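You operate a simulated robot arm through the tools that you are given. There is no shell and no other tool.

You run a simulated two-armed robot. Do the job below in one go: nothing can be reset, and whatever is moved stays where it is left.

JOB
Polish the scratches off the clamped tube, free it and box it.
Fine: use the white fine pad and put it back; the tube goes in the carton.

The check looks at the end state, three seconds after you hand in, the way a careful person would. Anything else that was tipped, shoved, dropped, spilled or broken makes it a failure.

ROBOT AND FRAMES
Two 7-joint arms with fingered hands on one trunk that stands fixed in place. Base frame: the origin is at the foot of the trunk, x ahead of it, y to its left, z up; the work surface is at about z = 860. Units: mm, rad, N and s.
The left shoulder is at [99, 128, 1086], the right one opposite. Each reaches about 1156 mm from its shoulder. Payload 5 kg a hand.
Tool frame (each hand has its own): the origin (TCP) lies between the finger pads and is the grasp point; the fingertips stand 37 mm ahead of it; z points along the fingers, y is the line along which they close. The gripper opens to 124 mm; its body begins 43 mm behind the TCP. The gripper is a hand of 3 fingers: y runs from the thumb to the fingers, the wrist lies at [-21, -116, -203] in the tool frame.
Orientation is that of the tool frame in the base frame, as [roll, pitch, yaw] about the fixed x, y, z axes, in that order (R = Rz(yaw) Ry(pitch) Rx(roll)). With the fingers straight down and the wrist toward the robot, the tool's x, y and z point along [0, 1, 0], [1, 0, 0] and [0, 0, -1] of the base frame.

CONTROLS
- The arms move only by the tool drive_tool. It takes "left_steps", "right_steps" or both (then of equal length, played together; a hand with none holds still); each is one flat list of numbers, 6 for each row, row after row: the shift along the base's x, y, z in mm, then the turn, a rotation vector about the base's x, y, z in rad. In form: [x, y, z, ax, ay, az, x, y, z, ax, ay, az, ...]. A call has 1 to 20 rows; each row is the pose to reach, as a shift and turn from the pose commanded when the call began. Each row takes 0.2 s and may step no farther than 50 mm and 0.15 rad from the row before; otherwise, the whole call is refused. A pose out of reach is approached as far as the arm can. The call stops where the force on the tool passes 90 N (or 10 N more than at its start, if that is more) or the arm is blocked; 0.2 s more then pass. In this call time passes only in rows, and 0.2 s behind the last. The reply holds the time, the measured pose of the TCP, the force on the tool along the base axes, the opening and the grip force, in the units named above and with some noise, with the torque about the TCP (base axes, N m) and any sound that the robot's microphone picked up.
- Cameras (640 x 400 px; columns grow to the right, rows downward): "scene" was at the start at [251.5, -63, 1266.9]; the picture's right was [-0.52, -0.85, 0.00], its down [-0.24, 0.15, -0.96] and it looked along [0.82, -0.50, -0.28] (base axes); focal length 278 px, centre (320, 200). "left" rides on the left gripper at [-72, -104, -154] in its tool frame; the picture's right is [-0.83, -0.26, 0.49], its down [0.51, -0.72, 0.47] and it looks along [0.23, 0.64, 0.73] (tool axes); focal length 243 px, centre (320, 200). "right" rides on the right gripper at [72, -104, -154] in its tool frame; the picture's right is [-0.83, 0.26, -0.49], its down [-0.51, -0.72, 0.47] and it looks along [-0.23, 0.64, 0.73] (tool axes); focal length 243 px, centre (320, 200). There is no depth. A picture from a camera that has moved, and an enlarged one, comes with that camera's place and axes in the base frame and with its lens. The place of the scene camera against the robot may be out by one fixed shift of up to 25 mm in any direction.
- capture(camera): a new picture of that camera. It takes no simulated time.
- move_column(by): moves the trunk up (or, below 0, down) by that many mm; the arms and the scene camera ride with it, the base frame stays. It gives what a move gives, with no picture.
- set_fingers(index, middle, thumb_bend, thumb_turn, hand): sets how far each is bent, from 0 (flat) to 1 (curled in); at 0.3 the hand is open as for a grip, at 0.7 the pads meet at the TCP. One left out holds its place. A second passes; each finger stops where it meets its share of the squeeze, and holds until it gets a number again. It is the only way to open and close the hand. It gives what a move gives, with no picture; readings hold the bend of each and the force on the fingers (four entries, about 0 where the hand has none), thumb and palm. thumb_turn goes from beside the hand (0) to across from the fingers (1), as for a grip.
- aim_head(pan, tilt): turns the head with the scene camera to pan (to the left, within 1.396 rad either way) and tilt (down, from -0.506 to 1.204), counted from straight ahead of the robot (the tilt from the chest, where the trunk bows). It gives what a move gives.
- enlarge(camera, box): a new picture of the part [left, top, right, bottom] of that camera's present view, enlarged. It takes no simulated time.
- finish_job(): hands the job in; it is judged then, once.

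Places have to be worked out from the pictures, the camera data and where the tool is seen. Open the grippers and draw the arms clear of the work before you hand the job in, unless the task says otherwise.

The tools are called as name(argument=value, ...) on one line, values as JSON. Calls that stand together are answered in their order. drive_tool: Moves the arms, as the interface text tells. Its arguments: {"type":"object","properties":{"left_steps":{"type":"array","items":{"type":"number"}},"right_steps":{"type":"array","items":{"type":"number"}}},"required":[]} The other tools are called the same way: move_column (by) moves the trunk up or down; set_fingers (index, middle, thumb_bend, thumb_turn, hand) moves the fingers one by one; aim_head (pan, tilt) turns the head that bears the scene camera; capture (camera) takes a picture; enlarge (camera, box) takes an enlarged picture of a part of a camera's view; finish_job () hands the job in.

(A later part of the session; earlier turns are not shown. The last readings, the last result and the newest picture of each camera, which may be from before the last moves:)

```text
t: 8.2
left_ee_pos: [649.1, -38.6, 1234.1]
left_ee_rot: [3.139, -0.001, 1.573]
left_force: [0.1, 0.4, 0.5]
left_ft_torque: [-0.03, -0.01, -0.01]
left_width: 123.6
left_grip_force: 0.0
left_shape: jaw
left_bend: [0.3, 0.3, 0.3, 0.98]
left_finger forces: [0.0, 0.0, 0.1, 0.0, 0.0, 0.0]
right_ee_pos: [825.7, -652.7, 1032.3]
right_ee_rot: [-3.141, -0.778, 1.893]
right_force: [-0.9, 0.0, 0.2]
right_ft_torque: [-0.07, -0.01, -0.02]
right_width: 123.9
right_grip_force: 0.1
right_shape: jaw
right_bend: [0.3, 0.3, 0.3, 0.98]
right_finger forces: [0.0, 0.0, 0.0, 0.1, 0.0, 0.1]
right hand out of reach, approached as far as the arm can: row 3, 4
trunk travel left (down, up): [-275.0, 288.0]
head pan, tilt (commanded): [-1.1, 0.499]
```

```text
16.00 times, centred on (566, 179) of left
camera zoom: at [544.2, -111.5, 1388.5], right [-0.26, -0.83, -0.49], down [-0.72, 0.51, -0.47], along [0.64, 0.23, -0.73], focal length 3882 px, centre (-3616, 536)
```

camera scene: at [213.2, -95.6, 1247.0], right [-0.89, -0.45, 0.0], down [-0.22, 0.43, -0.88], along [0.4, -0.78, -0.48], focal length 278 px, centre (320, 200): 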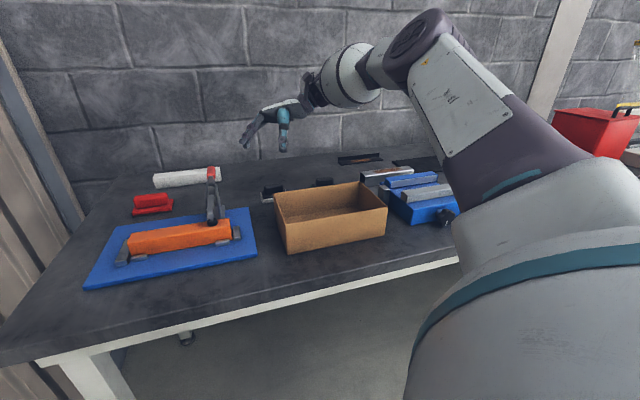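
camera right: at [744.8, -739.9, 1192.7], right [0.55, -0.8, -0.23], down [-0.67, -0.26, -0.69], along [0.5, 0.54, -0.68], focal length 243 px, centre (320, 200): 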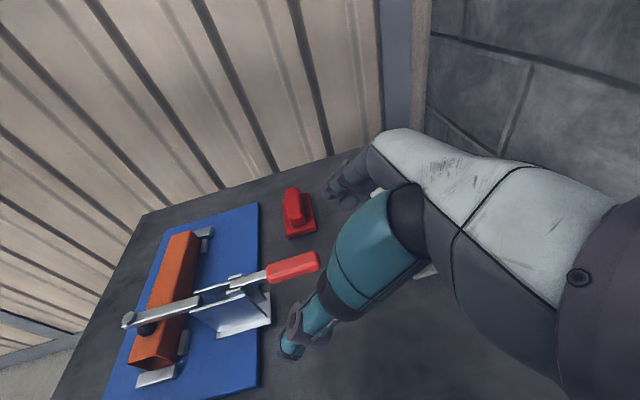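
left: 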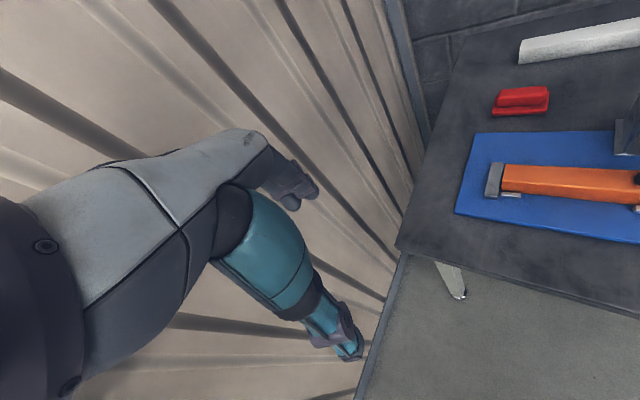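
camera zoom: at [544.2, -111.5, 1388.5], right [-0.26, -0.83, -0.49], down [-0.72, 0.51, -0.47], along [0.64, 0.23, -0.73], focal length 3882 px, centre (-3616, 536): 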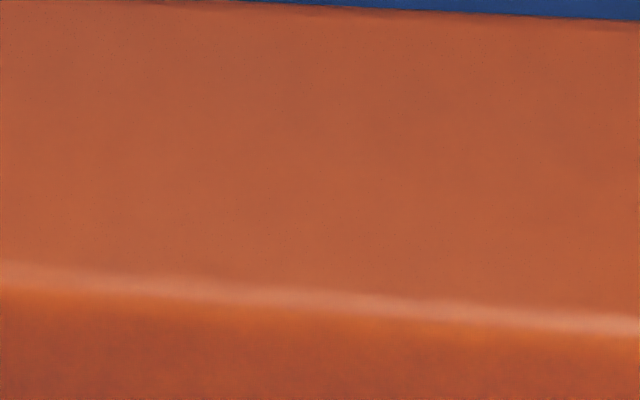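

No face I can see carries scratches, so they are most likely on the underside or under the clamp foot. The clamp has to be opened anyway, so I'll bring the right hand back and untilt it first.

drive_tool(right_steps=[-30, -19, 10, 0, 0, -0.09, -60, -38, 20, 0, 0, -0.18, -90, -57, 30, 0, 0, -0.27, -115, -75, 40, 0, 0, -0.35])

drive_tool(right_steps=[0, 0, 20, -0.13, 0, 0, 0, 0, 40, -0.26, 0, 0, 0, 0, 60, -0.39, 0, 0, 0, 0, 80, -0.52, 0, 0, 0, 0, 90, -0.65, 0, 0, 0, 0, 100, -0.78, 0, 0])

aim_head(pan=-0.6, tilt=0.55)

capture(camera="scene")

capture(camera="right")

```text
t: 9.2
left_ee_pos: [647.1, -39.0, 1236.6]
left_ee_rot: [3.138, -0.001, 1.569]
left_force: [-0.3, -0.3, 0.5]
left_ft_torque: [0.0, -0.01, 0.0]
left_width: 123.7
left_grip_force: 0.1
left_shape: jaw
left_bend: [0.3, 0.3, 0.3, 0.98]
left_finger forces: [0.0, 0.0, 0.1, 0.1, 0.0, 0.1]
right_ee_pos: [709.6, -728.0, 1072.8]
right_ee_rot: [3.139, -0.779, 1.571]
right_force: [0.3, -0.3, 0.7]
right_ft_torque: [-0.02, -0.05, -0.07]
right_width: 123.6
right_grip_force: 0.0
right_shape: jaw
right_bend: [0.3, 0.3, 0.3, 0.98]
right_finger forces: [0.1, 0.0, 0.1, 0.0, 0.0, 0.1]
trunk travel left (down, up): [-275.0, 288.0]
head pan, tilt (commanded): [-1.1, 0.499]
```

```text
t: 10.6
left_ee_pos: [649.6, -38.2, 1234.3]
left_ee_rot: [3.141, 0.002, 1.57]
left_force: [0.8, -0.3, 0.4]
left_ft_torque: [-0.07, 0.02, -0.02]
left_width: 123.6
left_grip_force: 0.0
left_shape: jaw
left_bend: [0.3, 0.3, 0.3, 0.98]
left_finger forces: [0.0, 0.0, 0.1, 0.1, 0.0, 0.0]
right_ee_pos: [712.2, -727.4, 1170.2]
right_ee_rot: [3.141, 0.004, 1.571]
right_force: [0.2, 0.2, 0.2]
right_ft_torque: [-0.06, 0.02, 0.0]
right_width: 123.6
right_grip_force: 0.1
right_shape: jaw
right_bend: [0.3, 0.3, 0.3, 0.98]
right_finger forces: [0.1, 0.0, 0.1, 0.1, 0.0, 0.0]
trunk travel left (down, up): [-275.0, 288.0]
head pan, tilt (commanded): [-1.1, 0.499]
```

```text
t: 11.5
left_ee_pos: [650.2, -40.6, 1233.9]
left_ee_rot: [3.141, 0.0, 1.572]
left_force: [0.6, 0.3, 0.7]
left_ft_torque: [-0.01, 0.02, 0.03]
left_width: 123.9
left_grip_force: 0.1
left_shape: jaw
left_bend: [0.3, 0.3, 0.3, 0.98]
left_finger forces: [0.1, 0.0, 0.1, 0.0, 0.1, 0.0]
right_ee_pos: [712.7, -727.5, 1169.4]
right_ee_rot: [3.14, 0.0, 1.571]
right_force: [-0.3, 0.4, -0.1]
right_ft_torque: [0.03, -0.01, 0.0]
right_width: 123.9
right_grip_force: 0.0
right_shape: jaw
right_bend: [0.3, 0.3, 0.3, 0.98]
right_finger forces: [0.1, 0.1, 0.0, 0.0, 0.0, 0.0]
trunk travel left (down, up): [-275.0, 288.0]
head pan, tilt (commanded): [-0.6, 0.55]
```

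```text
taken
camera scene: at [246.0, -65.3, 1242.4], right [-0.57, -0.82, 0.0], down [-0.43, 0.3, -0.85], along [0.7, -0.48, -0.52], focal length 278 px, centre (320, 200)
```

scene: 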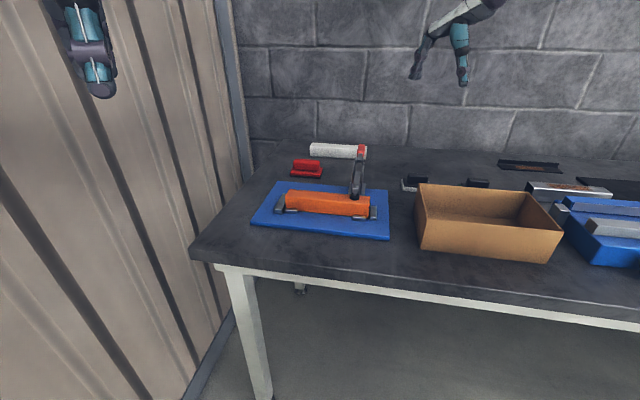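

```text
taken
camera right: at [608.9, -656.3, 1322.6], right [0.26, -0.83, 0.49], down [-0.72, -0.51, -0.47], along [0.64, -0.23, -0.73], focal length 243 px, centre (320, 200)
```

right: 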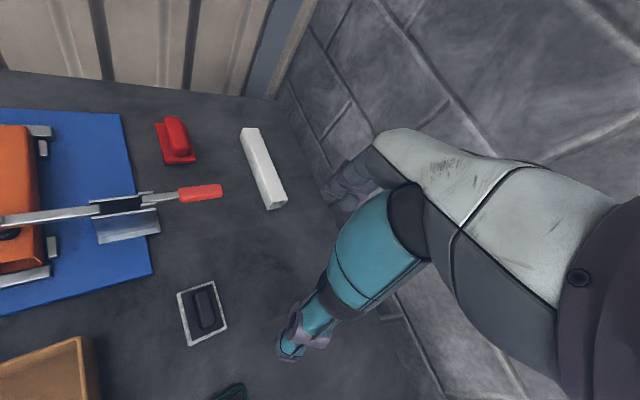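

The red grip measures at about (817,-580,950), lying along (0.707,-0.707). I'll bring the right hand above it, yawed 45° so the fingers will close across the handle.

drive_tool(right_steps=[17, 24, -15, 0, 0, 0.131, 35, 49, -30, 0, 0, 0.262, 52, 74, -50, 0, 0, 0.393, 70, 98, -70, 0, 0, 0.524, 87, 123, -90, 0, 0, 0.655, 104, 148, -110, 0, 0, 0.785])

capture(camera="scene")

capture(camera="right")

enlarge(camera="scene", box=[260, 70, 460, 220])

enlarge(camera="left", box=[440, 0, 640, 200])

```text
t: 12.9
left_ee_pos: [652.1, -40.5, 1231.5]
left_ee_rot: [-3.14, 0.0, 1.57]
left_force: [1.0, 0.9, 0.6]
left_ft_torque: [-0.01, 0.01, 0.01]
left_width: 123.6
left_grip_force: 0.2
left_shape: jaw
left_bend: [0.3, 0.3, 0.3, 0.98]
left_finger forces: [0.0, 0.0, 0.1, 0.0, 0.0, 0.0]
right_ee_pos: [812.3, -581.4, 1057.5]
right_ee_rot: [3.141, 0.0, 2.357]
right_force: [1.6, -0.2, -0.5]
right_ft_torque: [-0.03, 0.04, 0.01]
right_width: 124.1
right_grip_force: 0.0
right_shape: jaw
right_bend: [0.3, 0.3, 0.3, 0.98]
right_finger forces: [0.0, 0.0, 0.1, 0.0, 0.0, 0.1]
trunk travel left (down, up): [-275.0, 288.0]
head pan, tilt (commanded): [-0.6, 0.55]
```

```text
taken
camera scene: at [247.7, -65.6, 1242.0], right [-0.57, -0.82, 0.0], down [-0.43, 0.3, -0.85], along [0.7, -0.48, -0.52], focal length 278 px, centre (320, 200)
```

scene: 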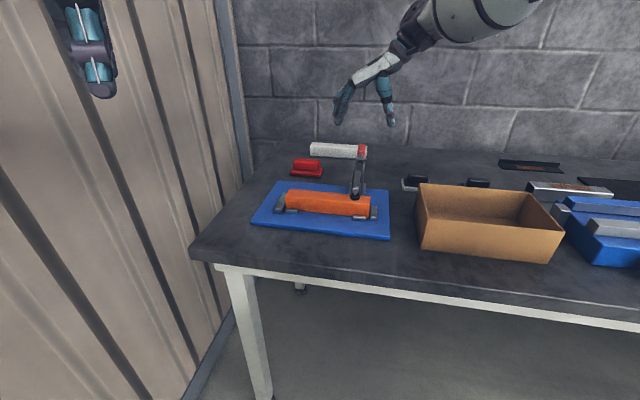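

```text
taken
camera right: at [689.1, -605.1, 1211.9], right [0.77, -0.4, 0.49], down [-0.15, -0.87, -0.47], along [0.62, 0.29, -0.73], focal length 243 px, centre (320, 200)
```

right: 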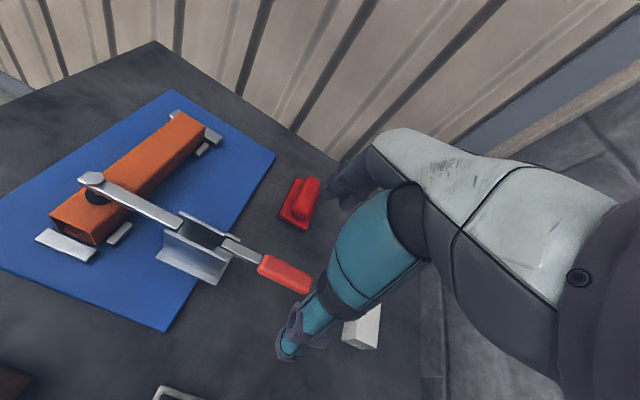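

```text
2.67 times, centred on (360, 145) of scene
camera zoom: at [247.7, -65.6, 1242.0], right [-0.57, -0.82, 0.0], down [-0.43, 0.3, -0.85], along [0.7, -0.48, -0.52], focal length 742 px, centre (213, 347)
```

zoom: 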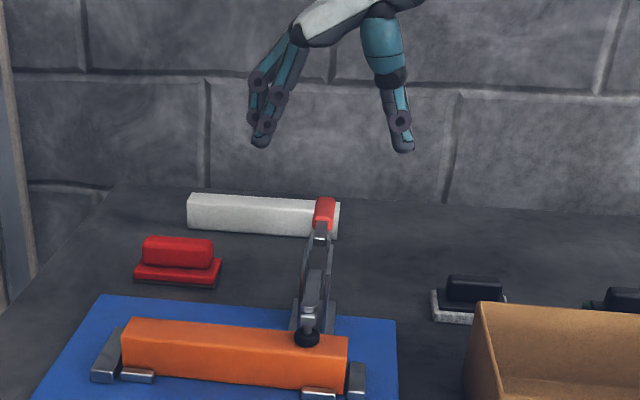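

```text
2.00 times, centred on (540, 100) of left
camera zoom: at [547.9, -113.1, 1386.4], right [-0.26, -0.83, -0.49], down [-0.72, 0.51, -0.47], along [0.64, 0.23, -0.73], focal length 485 px, centre (-120, 400)
```

zoom: 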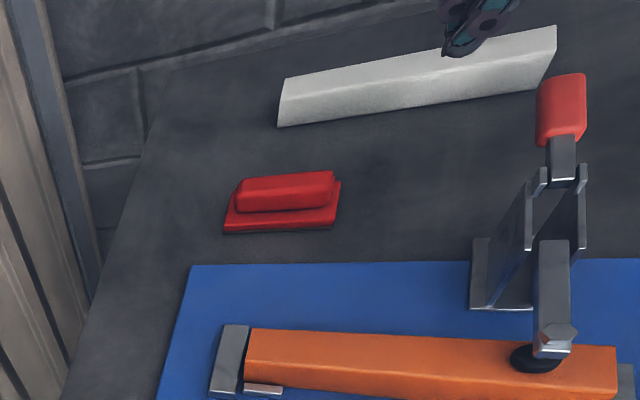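

The hand straddles the red handle cleanly, with the fingers on the left and the thumb on the right. I'll descend so the grip lies at the TCP, correcting about 5 mm sideways.

drive_tool(right_steps=[2, 2, -36, 0, 0, 0, 4, 4, -72, 0, 0, 0, 4, 4, -104, 0, 0, 0])

enlarge(camera="scene", box=[280, 70, 440, 220])

enlarge(camera="right", box=[180, 160, 440, 380])

```text
t: 13.7
left_ee_pos: [650.1, -40.1, 1234.6]
left_ee_rot: [-3.141, -0.002, 1.571]
left_force: [0.7, 0.5, 0.0]
left_ft_torque: [0.0, 0.0, -0.04]
left_width: 123.7
left_grip_force: 0.0
left_shape: jaw
left_bend: [0.3, 0.3, 0.3, 0.98]
left_finger forces: [0.0, 0.0, 0.1, 0.0, 0.1, 0.1]
right_ee_pos: [817.2, -575.6, 956.1]
right_ee_rot: [3.14, 0.001, 2.356]
right_force: [0.9, -0.2, 1.1]
right_ft_torque: [-0.01, 0.0, 0.02]
right_width: 123.9
right_grip_force: 0.1
right_shape: jaw
right_bend: [0.3, 0.3, 0.3, 0.98]
right_finger forces: [0.0, 0.0, 0.1, 0.0, 0.0, 0.0]
trunk travel left (down, up): [-275.0, 288.0]
head pan, tilt (commanded): [-0.6, 0.55]
```

```text
2.67 times, centred on (360, 145) of scene
camera zoom: at [245.8, -65.5, 1242.5], right [-0.56, -0.83, 0.0], down [-0.43, 0.3, -0.85], along [0.7, -0.48, -0.52], focal length 742 px, centre (213, 347)
```

zoom: 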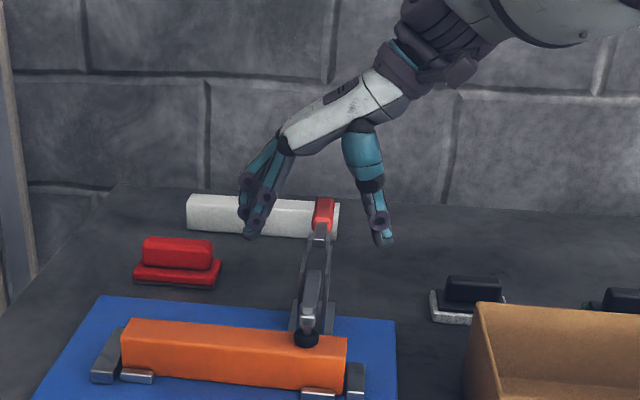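

```text
1.82 times, centred on (310, 270) of right
camera zoom: at [693.1, -599.1, 1108.9], right [0.77, -0.4, 0.49], down [-0.15, -0.87, -0.47], along [0.62, 0.29, -0.73], focal length 441 px, centre (338, 73)
```

zoom: 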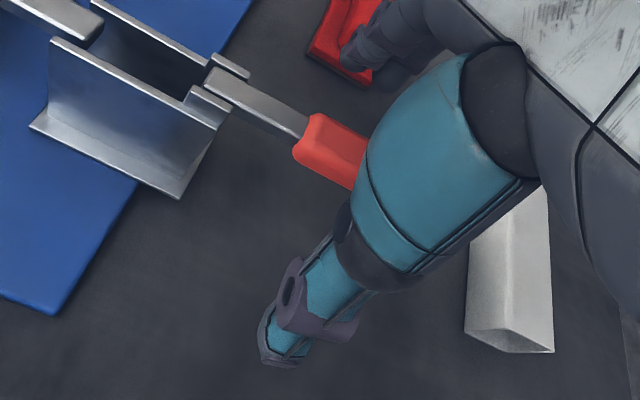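

The handle sits between thumb and fingers. I'll close moderately and read the forces.

set_fingers(hand="right", index=0.64, middle=0.64, thumb_bend=0.64)

enlarge(camera="right", box=[180, 160, 440, 380])

enlarge(camera="scene", box=[310, 100, 410, 200])

```text
t: 14.7
left_ee_pos: [651.3, -41.0, 1232.7]
left_ee_rot: [3.141, 0.0, 1.572]
left_force: [0.4, 0.4, 0.2]
left_ft_torque: [0.0, -0.02, 0.01]
left_width: 123.8
left_grip_force: 0.1
left_shape: jaw
left_bend: [0.3, 0.3, 0.3, 0.98]
left_finger forces: [0.0, 0.0, 0.0, 0.0, 0.0, 0.1]
right_ee_pos: [817.0, -576.3, 956.4]
right_ee_rot: [3.14, 0.001, 2.355]
right_force: [-1.3, -0.7, -0.8]
right_ft_torque: [0.0, -0.02, 0.01]
right_width: 26.4
right_grip_force: 0.6
right_shape: fingers
right_bend: [0.64, 0.64, 0.63, 0.98]
right_finger forces: [0.1, 0.0, 0.0, 0.1, 1.2, 0.0]
trunk travel left (down, up): [-275.0, 288.0]
head pan, tilt (commanded): [-0.6, 0.55]
```

```text
1.82 times, centred on (310, 270) of right
camera zoom: at [692.9, -599.2, 1109.1], right [0.77, -0.4, 0.49], down [-0.15, -0.87, -0.47], along [0.62, 0.29, -0.73], focal length 441 px, centre (338, 73)
```

zoom: 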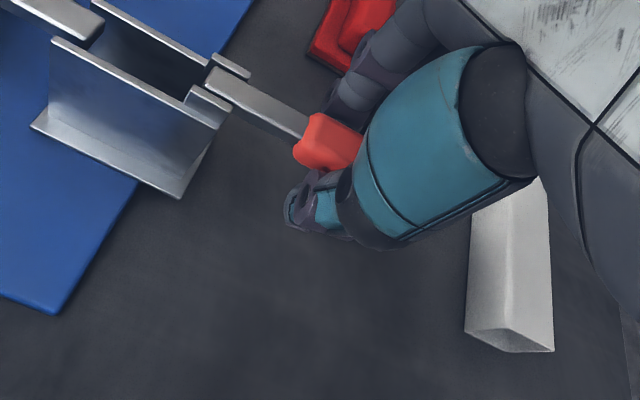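

```text
4.00 times, centred on (360, 150) of scene
camera zoom: at [245.8, -65.4, 1242.5], right [-0.56, -0.83, 0.0], down [-0.43, 0.3, -0.85], along [0.7, -0.48, -0.52], focal length 1114 px, centre (160, 400)
```

zoom: 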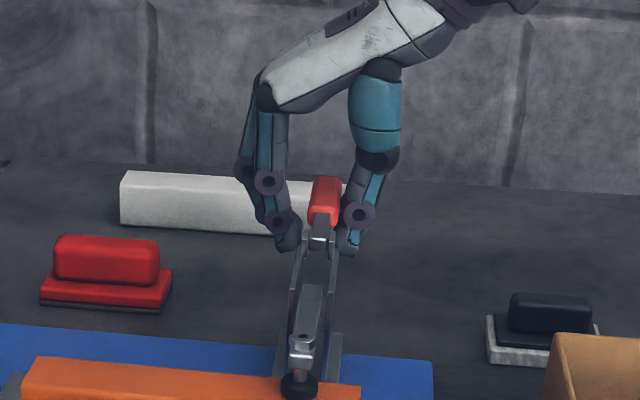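

The thumb is just touching, so the hand is a few mm too far to the left. I'll shift slightly and close fully.

drive_tool(right_steps=[-2, -2, -2, 0, 0, 0])

set_fingers(hand="right", index=0.72, middle=0.72, thumb_bend=0.72)

enlarge(camera="scene", box=[310, 100, 410, 200])

```text
t: 15.1
left_ee_pos: [650.4, -40.1, 1233.7]
left_ee_rot: [-3.141, 0.002, 1.57]
left_force: [0.2, 0.0, 0.5]
left_ft_torque: [-0.02, 0.02, -0.02]
left_width: 123.9
left_grip_force: 0.2
left_shape: jaw
left_bend: [0.3, 0.3, 0.3, 0.98]
left_finger forces: [0.0, 0.0, 0.1, 0.1, 0.0, 0.0]
right_ee_pos: [817.0, -576.9, 953.4]
right_ee_rot: [3.141, 0.001, 2.358]
right_force: [0.7, -0.5, 0.1]
right_ft_torque: [-0.02, 0.01, 0.02]
right_width: 25.3
right_grip_force: 0.0
right_shape: fingers
right_bend: [0.64, 0.64, 0.64, 0.98]
right_finger forces: [0.1, 0.1, 0.0, 0.0, 0.0, 0.0]
trunk travel left (down, up): [-275.0, 288.0]
head pan, tilt (commanded): [-0.6, 0.55]
```

```text
t: 16.1
left_ee_pos: [649.3, -39.8, 1233.2]
left_ee_rot: [3.14, 0.001, 1.571]
left_force: [0.2, 0.5, -0.2]
left_ft_torque: [0.02, -0.03, -0.01]
left_width: 123.7
left_grip_force: 0.2
left_shape: jaw
left_bend: [0.3, 0.3, 0.3, 0.98]
left_finger forces: [0.1, 0.1, 0.0, 0.0, 0.2, 0.0]
right_ee_pos: [815.9, -578.2, 953.2]
right_ee_rot: [3.14, 0.001, 2.356]
right_force: [-5.2, -5.8, -4.0]
right_ft_torque: [-0.07, 0.0, 0.06]
right_width: 7.5
right_grip_force: 5.5
right_shape: fingers
right_bend: [0.72, 0.72, 0.68, 0.97]
right_finger forces: [2.1, 0.1, 0.0, 0.1, 9.4, 0.0]
trunk travel left (down, up): [-275.0, 288.0]
head pan, tilt (commanded): [-0.6, 0.55]
```

```text
4.00 times, centred on (360, 150) of scene
camera zoom: at [245.6, -66.2, 1242.4], right [-0.56, -0.83, 0.0], down [-0.43, 0.3, -0.85], along [0.7, -0.48, -0.52], focal length 1114 px, centre (160, 400)
```

zoom: 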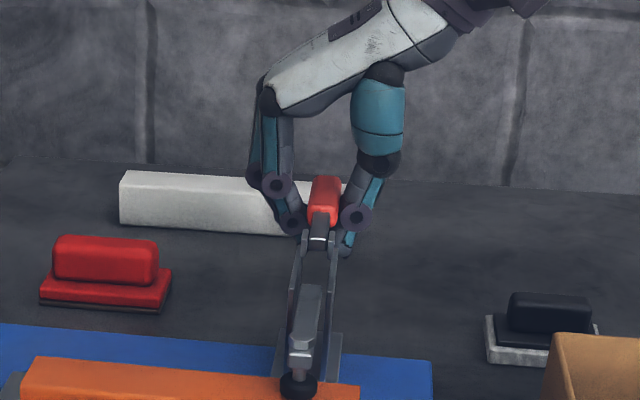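

The fingers have wrapped around the grip and the tips curl under it. I'll close a touch more, then lift a little along the expected arc (pivot near (766,-529,945), radius about 70).

set_fingers(hand="right", index=0.78, middle=0.78, thumb_bend=0.74)

drive_tool(right_steps=[0, 0, 6, 0, 0, 0, -1, 1, 12, 0, 0, 0, -2, 2, 18, 0, 0, 0, -3, 3, 24, 0, 0, 0])

enlarge(camera="scene", box=[310, 100, 410, 200])

enlarge(camera="left", box=[440, 0, 640, 200])

```text
t: 17.1
left_ee_pos: [650.8, -40.4, 1234.1]
left_ee_rot: [-3.141, -0.001, 1.573]
left_force: [0.0, 0.0, 0.2]
left_ft_torque: [-0.01, -0.01, 0.02]
left_width: 123.9
left_grip_force: 0.1
left_shape: jaw
left_bend: [0.3, 0.3, 0.3, 0.98]
left_finger forces: [0.0, 0.0, 0.1, 0.1, 0.1, 0.0]
right_ee_pos: [817.0, -577.7, 952.7]
right_ee_rot: [3.138, 0.0, 2.356]
right_force: [0.8, -4.2, -3.1]
right_ft_torque: [-0.14, 0.09, 0.05]
right_width: 1.8
right_grip_force: 10.4
right_shape: fingers
right_bend: [0.77, 0.77, 0.71, 0.97]
right_finger forces: [11.2, 3.0, 0.0, 0.1, 6.9, 0.0]
trunk travel left (down, up): [-275.0, 288.0]
head pan, tilt (commanded): [-0.6, 0.55]
```

```text
t: 18.1
left_ee_pos: [650.9, -39.5, 1233.5]
left_ee_rot: [-3.141, 0.001, 1.572]
left_force: [0.0, 1.2, 0.6]
left_ft_torque: [-0.03, 0.03, 0.0]
left_width: 123.6
left_grip_force: 0.1
left_shape: jaw
left_bend: [0.3, 0.3, 0.3, 0.98]
left_finger forces: [0.1, 0.0, 0.2, 0.0, 0.0, 0.1]
right_ee_pos: [812.5, -575.7, 977.6]
right_ee_rot: [3.139, 0.0, 2.356]
right_force: [3.0, -3.8, -2.3]
right_ft_torque: [-0.11, -0.01, -0.05]
right_width: 1.6
right_grip_force: 9.8
right_shape: fingers
right_bend: [0.77, 0.78, 0.71, 0.97]
right_finger forces: [13.0, 0.0, 0.0, 0.0, 6.0, 0.0]
trunk travel left (down, up): [-275.0, 288.0]
head pan, tilt (commanded): [-0.6, 0.55]
```

```text
4.00 times, centred on (360, 150) of scene
camera zoom: at [246.0, -65.6, 1242.4], right [-0.56, -0.83, 0.0], down [-0.43, 0.3, -0.85], along [0.7, -0.48, -0.52], focal length 1114 px, centre (160, 400)
```

zoom: 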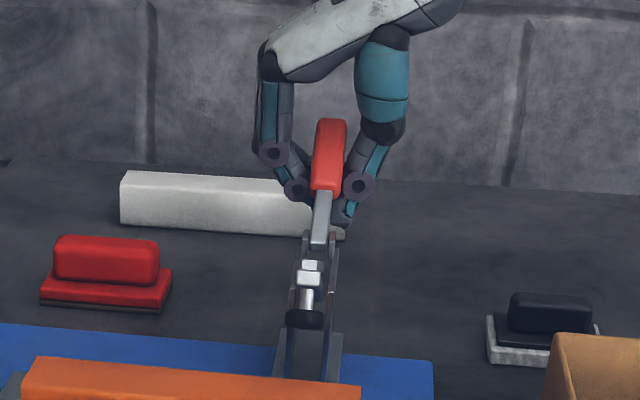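

```text
2.00 times, centred on (540, 100) of left
camera zoom: at [545.8, -113.0, 1387.6], right [-0.26, -0.83, -0.49], down [-0.72, 0.51, -0.47], along [0.64, 0.23, -0.73], focal length 485 px, centre (-120, 400)
```

zoom: 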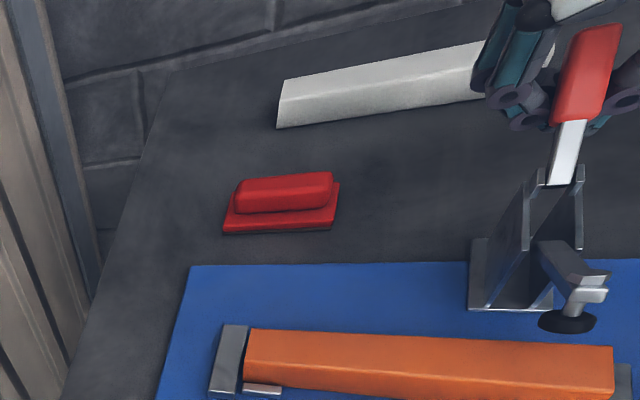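

The clamp is opening: the arm and foot have already swung well up off the tube. I'll follow the arc further.

drive_tool(right_steps=[-2, 2, 6, 0, 0, 0, -4, 4, 11, 0, 0, 0, -6, 6, 16, 0, 0, 0, -9, 9, 21, 0, 0, 0, -12, 12, 26, 0, 0, 0, -15, 15, 30, 0, 0, 0])

enlarge(camera="scene", box=[310, 80, 410, 200])

enlarge(camera="left", box=[440, 0, 640, 200])

capture(camera="right")

```text
t: 19.5
left_ee_pos: [650.3, -40.4, 1232.3]
left_ee_rot: [3.141, 0.001, 1.571]
left_force: [-0.4, -1.1, 1.2]
left_ft_torque: [-0.02, 0.02, -0.02]
left_width: 123.7
left_grip_force: 0.0
left_shape: jaw
left_bend: [0.3, 0.3, 0.3, 0.98]
left_finger forces: [0.1, 0.1, 0.0, 0.1, 0.0, 0.0]
right_ee_pos: [797.4, -559.9, 1007.1]
right_ee_rot: [3.138, 0.001, 2.355]
right_force: [-0.1, -1.5, -3.5]
right_ft_torque: [-0.05, 0.0, -0.03]
right_width: 0.8
right_grip_force: 0.8
right_shape: fingers
right_bend: [0.77, 0.78, 0.71, 0.97]
right_finger forces: [0.0, 0.1, 0.0, 0.0, 1.5, 0.1]
trunk travel left (down, up): [-275.0, 288.0]
head pan, tilt (commanded): [-0.6, 0.55]
```

```text
3.33 times, centred on (360, 140) of scene
camera zoom: at [245.8, -65.5, 1242.5], right [-0.56, -0.83, 0.0], down [-0.43, 0.3, -0.85], along [0.7, -0.48, -0.52], focal length 928 px, centre (187, 400)
```

zoom: 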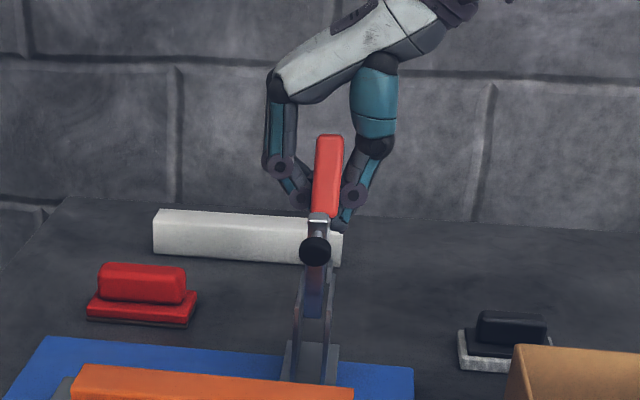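

```text
2.00 times, centred on (540, 100) of left
camera zoom: at [545.6, -112.8, 1387.6], right [-0.26, -0.83, -0.49], down [-0.72, 0.51, -0.47], along [0.64, 0.23, -0.73], focal length 485 px, centre (-120, 400)
```

zoom: 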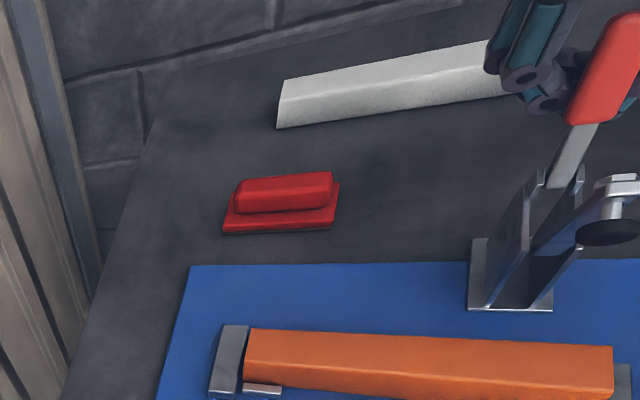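

```text
taken
camera right: at [674.3, -583.3, 1160.9], right [0.77, -0.4, 0.49], down [-0.15, -0.87, -0.47], along [0.62, 0.29, -0.73], focal length 243 px, centre (320, 200)
```

right: 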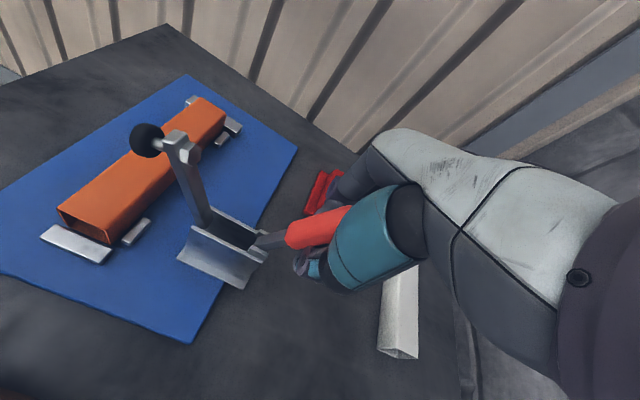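

The arm is nearly vertical and the tube is free. I'll raise the handle a bit more so it will stay open by itself.

drive_tool(right_steps=[-4, 4, 4, 0, 0, 0, -7, 7, 7, 0, 0, 0, -11, 11, 10, 0, 0, 0, -15, 15, 13, 0, 0, 0])

capture(camera="right")

enlarge(camera="scene", box=[310, 80, 410, 200])

enlarge(camera="right", box=[40, 80, 260, 260])

```text
t: 20.5
left_ee_pos: [655.1, -45.1, 1230.1]
left_ee_rot: [-3.136, -0.004, 1.571]
left_force: [-0.3, -0.6, -0.5]
left_ft_torque: [0.06, 0.02, 0.02]
left_width: 123.7
left_grip_force: 0.0
left_shape: jaw
left_bend: [0.3, 0.3, 0.3, 0.98]
left_finger forces: [0.0, 0.1, 0.0, 0.0, 0.0, 0.0]
right_ee_pos: [789.1, -551.7, 1015.7]
right_ee_rot: [-3.141, 0.001, 2.353]
right_force: [31.6, -31.4, -10.4]
right_ft_torque: [-0.42, -0.45, -0.22]
right_width: 1.0
right_grip_force: 23.9
right_shape: fingers
right_bend: [0.77, 0.78, 0.71, 0.98]
right_finger forces: [46.6, 0.0, 0.0, 0.0, 1.8, 0.0]
trunk travel left (down, up): [-275.0, 288.0]
head pan, tilt (commanded): [-0.6, 0.55]
```

```text
taken
camera right: at [664.9, -574.3, 1168.7], right [0.77, -0.41, 0.49], down [-0.16, -0.87, -0.47], along [0.62, 0.29, -0.73], focal length 243 px, centre (320, 200)
```

right: 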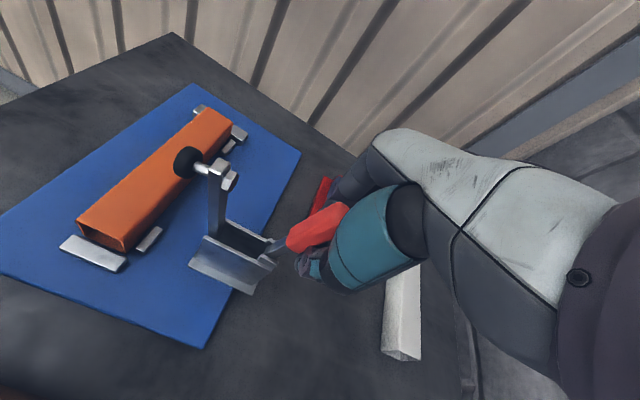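

```text
3.33 times, centred on (360, 140) of scene
camera zoom: at [251.3, -70.2, 1241.0], right [-0.56, -0.83, 0.0], down [-0.43, 0.3, -0.85], along [0.7, -0.48, -0.53], focal length 928 px, centre (187, 400)
```

zoom: 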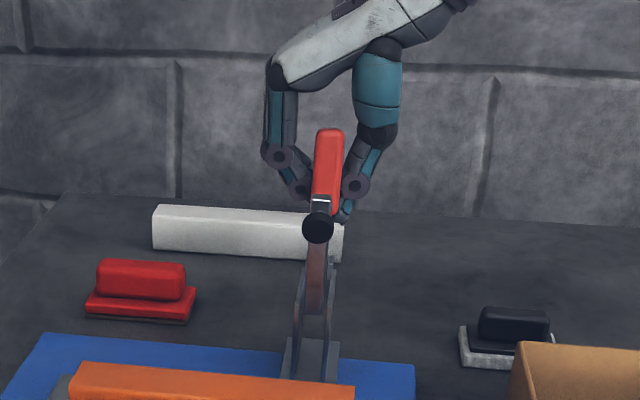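

```text
2.22 times, centred on (150, 170) of right
camera zoom: at [664.9, -574.3, 1168.7], right [0.77, -0.41, 0.49], down [-0.16, -0.87, -0.47], along [0.62, 0.29, -0.73], focal length 539 px, centre (698, 267)
```

zoom: 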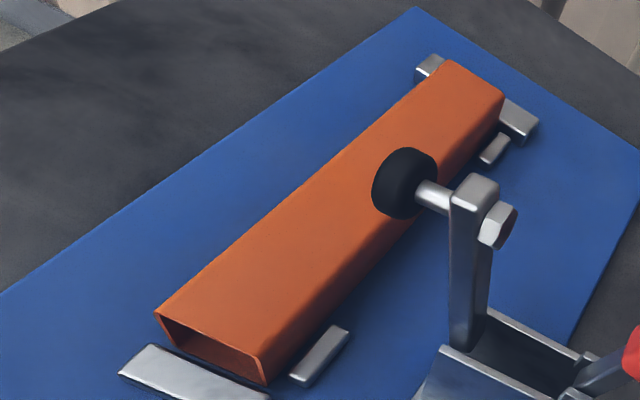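

The handle has reached its open stop, with about 45 N along its travel. I'll back off a few mm and loosen the fingers gently, watching whether the clamp stays up.

drive_tool(right_steps=[5, -5, -3, 0, 0, 0, 9, -9, -6, 0, 0, 0])

set_fingers(hand="right", index=0.66, middle=0.66, thumb_bend=0.64)

capture(camera="right")

enlarge(camera="scene", box=[310, 80, 410, 200])

```text
t: 21.1
left_ee_pos: [651.3, -40.5, 1233.6]
left_ee_rot: [3.141, 0.0, 1.57]
left_force: [0.0, 0.3, -0.1]
left_ft_torque: [-0.03, -0.01, 0.02]
left_width: 123.8
left_grip_force: 0.0
left_shape: jaw
left_bend: [0.3, 0.3, 0.3, 0.98]
left_finger forces: [0.1, 0.0, 0.1, 0.1, 0.1, 0.0]
right_ee_pos: [791.5, -553.6, 1013.3]
right_ee_rot: [3.14, -0.004, 2.358]
right_force: [2.9, -2.5, -0.8]
right_ft_torque: [-0.05, 0.01, -0.01]
right_width: 1.1
right_grip_force: 0.0
right_shape: fingers
right_bend: [0.77, 0.78, 0.71, 0.97]
right_finger forces: [0.0, 0.0, 0.0, 0.1, 0.5, 0.0]
trunk travel left (down, up): [-275.0, 288.0]
head pan, tilt (commanded): [-0.6, 0.55]
```

```text
t: 22.1
left_ee_pos: [650.6, -40.8, 1232.3]
left_ee_rot: [3.141, 0.0, 1.571]
left_force: [0.7, 0.1, -0.3]
left_ft_torque: [0.0, -0.01, -0.01]
left_width: 123.6
left_grip_force: 0.0
left_shape: jaw
left_bend: [0.3, 0.3, 0.3, 0.98]
left_finger forces: [0.0, 0.1, 0.0, 0.1, 0.0, 0.0]
right_ee_pos: [792.8, -555.4, 1013.9]
right_ee_rot: [3.141, 0.0, 2.356]
right_force: [0.6, -1.0, -0.9]
right_ft_torque: [0.01, 0.01, 0.05]
right_width: 20.9
right_grip_force: 0.1
right_shape: fingers
right_bend: [0.66, 0.66, 0.64, 0.97]
right_finger forces: [0.0, 0.0, 0.0, 0.0, 0.0, 0.0]
trunk travel left (down, up): [-275.0, 288.0]
head pan, tilt (commanded): [-0.6, 0.55]
```

```text
taken
camera right: at [667.6, -578.3, 1167.3], right [0.77, -0.4, 0.49], down [-0.15, -0.87, -0.47], along [0.62, 0.29, -0.73], focal length 243 px, centre (320, 200)
```

right: 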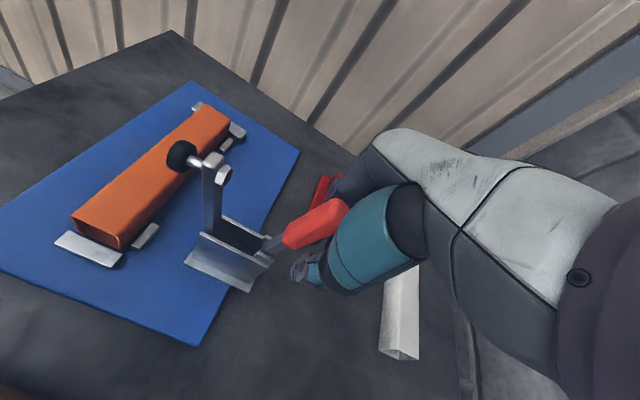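

```text
3.33 times, centred on (360, 140) of scene
camera zoom: at [245.8, -65.3, 1242.5], right [-0.56, -0.83, 0.0], down [-0.43, 0.3, -0.85], along [0.7, -0.48, -0.52], focal length 928 px, centre (187, 400)
```

zoom: 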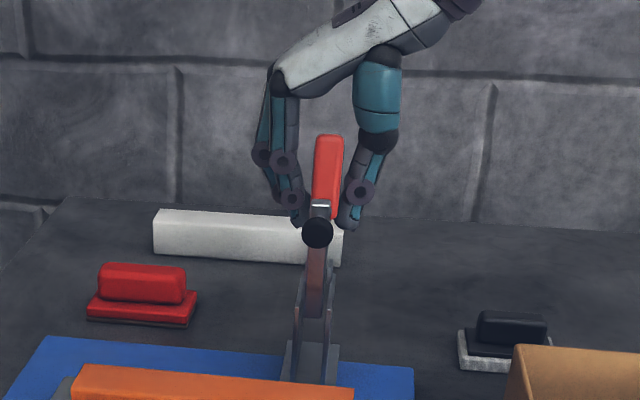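

It stays open with no force on the fingers. I'll open the hand and lift it straight off.

set_fingers(hand="right", index=0.3, middle=0.3, thumb_bend=0.3)

drive_tool(right_steps=[0, 0, 40, 0, 0, 0, 0, 0, 80, 0, 0, 0, 0, 0, 120, 0, 0, 0, 0, 0, 150, 0, 0, 0])

capture(camera="right")

capture(camera="scene")

enlarge(camera="left", box=[460, 20, 640, 240])

```text
t: 23.1
left_ee_pos: [651.0, -39.3, 1232.7]
left_ee_rot: [-3.141, 0.0, 1.571]
left_force: [0.0, -0.1, -0.3]
left_ft_torque: [0.06, -0.02, 0.0]
left_width: 123.7
left_grip_force: 0.1
left_shape: jaw
left_bend: [0.3, 0.3, 0.3, 0.98]
left_finger forces: [0.1, 0.0, 0.1, 0.0, 0.1, 0.0]
right_ee_pos: [791.6, -555.4, 1013.7]
right_ee_rot: [3.14, 0.0, 2.356]
right_force: [0.8, 0.2, -0.1]
right_ft_torque: [0.0, -0.02, 0.0]
right_width: 128.3
right_grip_force: 0.0
right_shape: fingers
right_bend: [0.3, 0.3, 0.3, 0.97]
right_finger forces: [0.0, 0.0, 0.0, 0.1, 0.0, 0.1]
trunk travel left (down, up): [-275.0, 288.0]
head pan, tilt (commanded): [-0.6, 0.55]
```

```text
t: 24.1
left_ee_pos: [649.6, -38.1, 1234.8]
left_ee_rot: [3.141, 0.002, 1.571]
left_force: [0.0, 0.1, -0.3]
left_ft_torque: [0.0, -0.02, 0.01]
left_width: 123.7
left_grip_force: 0.0
left_shape: jaw
left_bend: [0.3, 0.3, 0.3, 0.98]
left_finger forces: [0.0, 0.0, 0.1, 0.1, 0.0, 0.0]
right_ee_pos: [793.5, -554.7, 1165.5]
right_ee_rot: [3.141, 0.001, 2.356]
right_force: [0.0, -0.7, 0.6]
right_ft_torque: [-0.02, 0.0, 0.03]
right_width: 128.4
right_grip_force: 0.0
right_shape: fingers
right_bend: [0.3, 0.3, 0.3, 0.97]
right_finger forces: [0.0, 0.0, 0.0, 0.0, 0.0, 0.0]
trunk travel left (down, up): [-275.0, 288.0]
head pan, tilt (commanded): [-0.6, 0.55]
```

```text
taken
camera right: at [668.7, -576.8, 1318.9], right [0.77, -0.4, 0.49], down [-0.15, -0.87, -0.47], along [0.62, 0.29, -0.73], focal length 243 px, centre (320, 200)
```

right: 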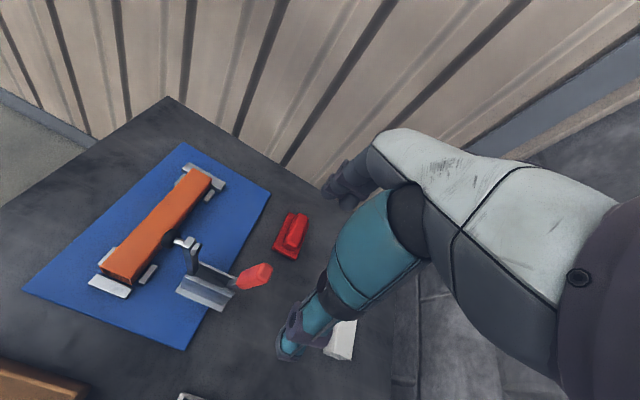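

```text
taken
camera scene: at [245.1, -64.3, 1242.7], right [-0.56, -0.83, 0.0], down [-0.43, 0.29, -0.85], along [0.7, -0.48, -0.52], focal length 278 px, centre (320, 200)
```

scene: 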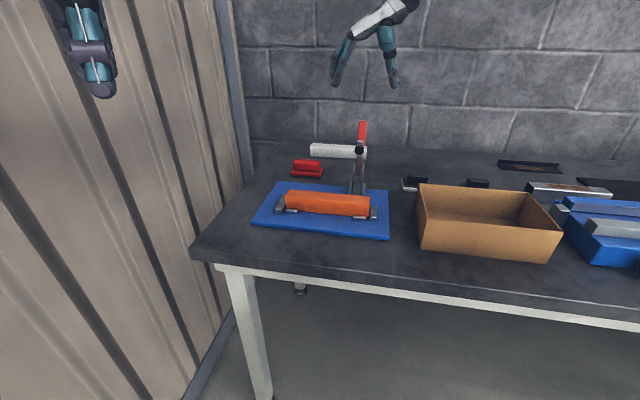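

```text
1.82 times, centred on (550, 130) of left
camera zoom: at [544.8, -111.5, 1388.1], right [-0.26, -0.83, -0.49], down [-0.72, 0.51, -0.47], along [0.64, 0.23, -0.73], focal length 441 px, centre (-98, 327)
```

zoom: 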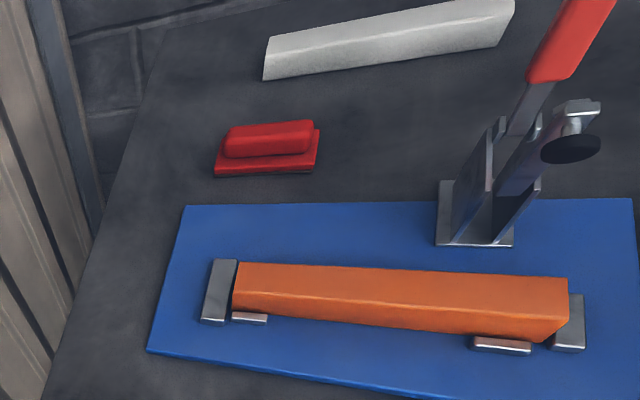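

The clamp stays open, so I'll check the newly exposed part of the top face where the foot was.

enlarge(camera="left", box=[590, 160, 640, 215])

enlarge(camera="right", box=[90, 160, 220, 300])

enlarge(camera="scene", box=[275, 180, 385, 225])

```text
7.27 times, centred on (615, 188) of left
camera zoom: at [544.8, -111.5, 1388.1], right [-0.26, -0.83, -0.49], down [-0.72, 0.51, -0.47], along [0.64, 0.23, -0.73], focal length 1764 px, centre (-1826, 291)
```

zoom: 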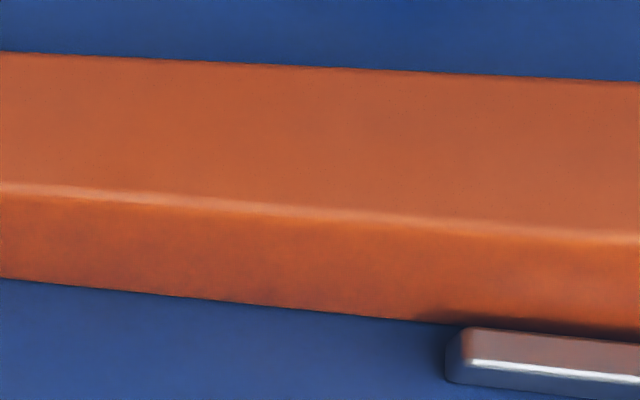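

```text
2.86 times, centred on (155, 230) of right
camera zoom: at [668.7, -576.8, 1318.9], right [0.77, -0.4, 0.49], down [-0.15, -0.87, -0.47], along [0.62, 0.29, -0.73], focal length 693 px, centre (791, 114)
```

zoom: 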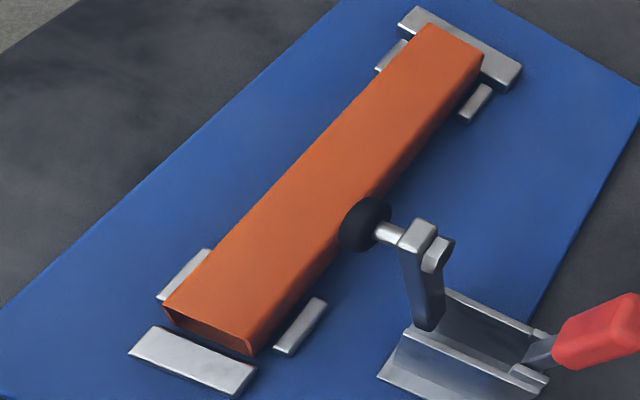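

```text
5.82 times, centred on (330, 202) of scene
camera zoom: at [245.1, -64.3, 1242.7], right [-0.56, -0.83, 0.0], down [-0.43, 0.29, -0.85], along [0.7, -0.48, -0.52], focal length 1620 px, centre (262, 186)
```

zoom: 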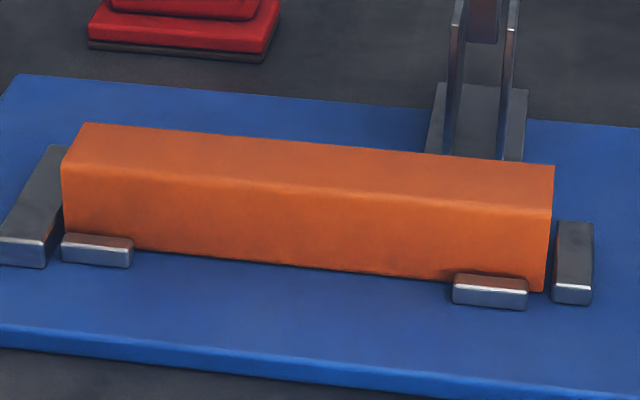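

The top is clean there too, so the scratches must be on the underside. The tube measures about 40×40×200 with its top at z≈911 and its centre near (714,-390). I'll withdraw the right hand and bring the left hand above the tube, yawed to close across it.

drive_tool(left_steps=[9, -43, -19, 0, 0, -0.098, 18, -86, -38, 0, 0, -0.196, 26, -129, -57, 0, 0, -0.294, 35, -172, -76, 0, 0, -0.393, 44, -215, -95, 0, 0, -0.491, 53, -258, -114, 0, 0, -0.589, 61, -301, -133, 0, 0, -0.687, 70, -344, -152, 0, 0, -0.785], right_steps=[-18, -25, 8, 0, 0, -0.098, -35, -50, 15, 0, 0, -0.196, -53, -75, 22, 0, 0, -0.294, -70, -100, 30, 0, 0, -0.393, -88, -125, 38, 0, 0, -0.491, -105, -150, 45, 0, 0, -0.589, -122, -175, 52, 0, 0, -0.687, -140, -200, 60, 0, 0, -0.785])

capture(camera="scene")

capture(camera="left")

capture(camera="right")

```text
t: 25.9
left_ee_pos: [721.7, -384.8, 1081.1]
left_ee_rot: [3.14, -0.001, 0.786]
left_force: [-0.9, -0.3, -0.2]
left_ft_torque: [0.02, 0.01, -0.01]
left_width: 123.7
left_grip_force: 0.0
left_shape: jaw
left_bend: [0.3, 0.3, 0.3, 0.98]
left_finger forces: [0.1, 0.0, 0.0, 0.0, 0.0, 0.0]
right_ee_pos: [650.6, -755.6, 1221.7]
right_ee_rot: [3.141, -0.001, 1.57]
right_force: [-0.9, -1.0, 0.3]
right_ft_torque: [0.06, 0.01, -0.01]
right_width: 128.4
right_grip_force: 0.0
right_shape: fingers
right_bend: [0.3, 0.3, 0.3, 0.97]
right_finger forces: [0.0, 0.0, 0.0, 0.0, 0.0, 0.0]
trunk travel left (down, up): [-275.0, 288.0]
head pan, tilt (commanded): [-0.6, 0.55]
```

```text
taken
camera scene: at [245.6, -66.9, 1242.4], right [-0.56, -0.83, 0.0], down [-0.43, 0.3, -0.85], along [0.7, -0.48, -0.52], focal length 278 px, centre (320, 200)
```

scene: 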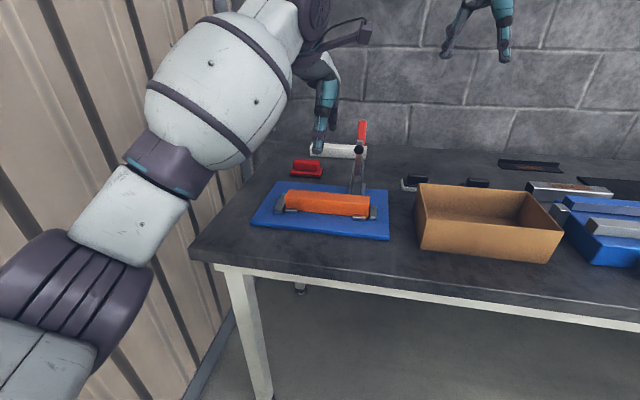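

```text
taken
camera left: at [596.1, -361.8, 1235.8], right [-0.77, -0.4, -0.49], down [-0.15, 0.87, -0.47], along [0.62, -0.29, -0.73], focal length 243 px, centre (320, 200)
```

left: 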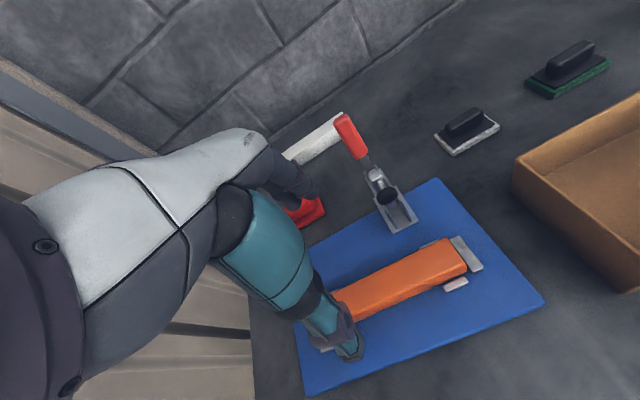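

```text
taken
camera right: at [547.2, -684.3, 1377.0], right [0.26, -0.83, 0.49], down [-0.72, -0.51, -0.47], along [0.64, -0.23, -0.73], focal length 243 px, centre (320, 200)
```

right: 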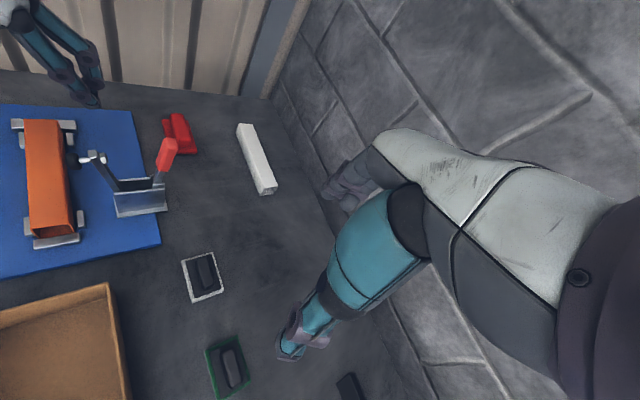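

The left hand is aligned: its TCP is at n≈782 and the tube axis at n≈780. I'll descend to just over the base.

drive_tool(left_steps=[-1, 1, -40, 0, 0, 0, -1, 1, -80, 0, 0, 0, -1, 1, -115, 0, 0, 0, -1, 1, -140, 0, 0, 0, -1, 1, -155, 0, 0, 0, -1, 1, -165, 0, 0, 0])

capture(camera="left")

enlarge(camera="scene", box=[250, 90, 410, 240])

enlarge(camera="right", box=[0, 60, 200, 280])

```text
t: 27.3
left_ee_pos: [718.7, -383.4, 916.5]
left_ee_rot: [3.141, -0.001, 0.785]
left_force: [0.1, 1.0, 0.5]
left_ft_torque: [-0.04, 0.04, 0.04]
left_width: 124.0
left_grip_force: 0.0
left_shape: jaw
left_bend: [0.3, 0.3, 0.3, 0.98]
left_finger forces: [0.1, 0.0, 0.0, 0.0, 0.0, 0.1]
right_ee_pos: [651.5, -752.4, 1224.7]
right_ee_rot: [3.139, 0.001, 1.571]
right_force: [0.1, 0.4, -0.2]
right_ft_torque: [-0.04, -0.02, -0.02]
right_width: 128.1
right_grip_force: 0.1
right_shape: fingers
right_bend: [0.3, 0.3, 0.3, 0.97]
right_finger forces: [0.0, 0.0, 0.0, 0.0, 0.0, 0.1]
trunk travel left (down, up): [-275.0, 288.0]
head pan, tilt (commanded): [-0.6, 0.55]
```

```text
taken
camera left: at [593.9, -361.1, 1070.9], right [-0.77, -0.4, -0.49], down [-0.15, 0.87, -0.47], along [0.62, -0.29, -0.73], focal length 243 px, centre (320, 200)
```

left: 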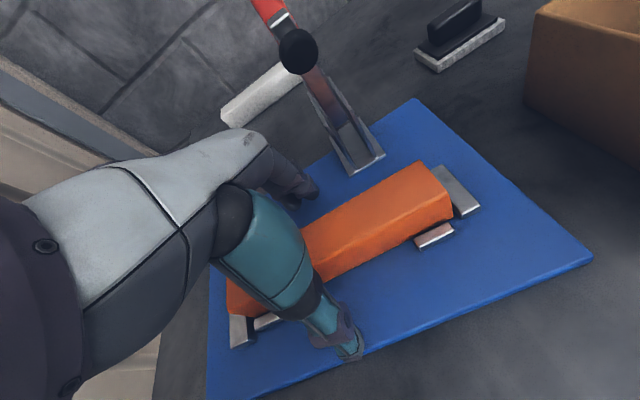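

```text
2.67 times, centred on (330, 165) of scene
camera zoom: at [245.9, -65.3, 1242.5], right [-0.56, -0.83, 0.0], down [-0.43, 0.3, -0.85], along [0.7, -0.48, -0.52], focal length 742 px, centre (293, 293)
```

zoom: 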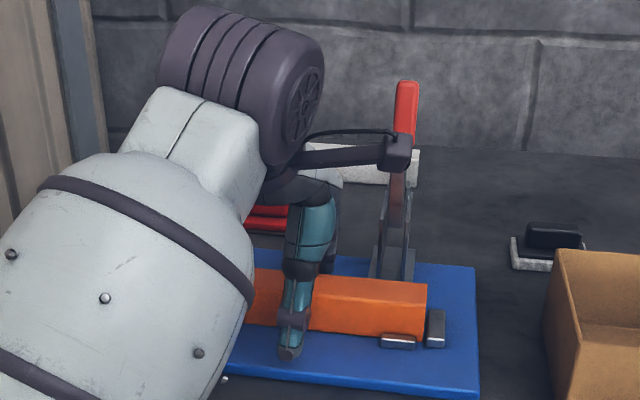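

```text
1.82 times, centred on (100, 170) of right
camera zoom: at [547.8, -682.1, 1378.1], right [0.26, -0.83, 0.49], down [-0.72, -0.51, -0.47], along [0.64, -0.23, -0.73], focal length 441 px, centre (720, 254)
```

zoom: 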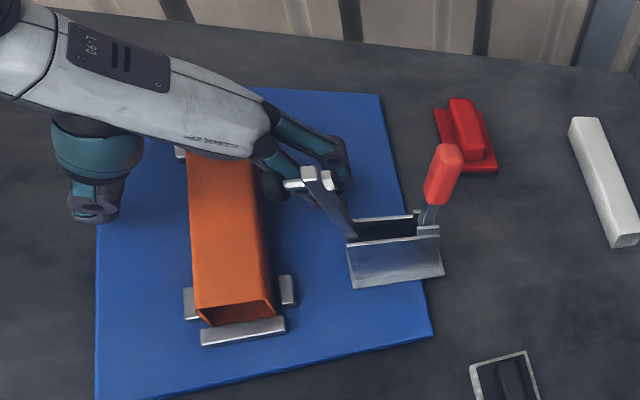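

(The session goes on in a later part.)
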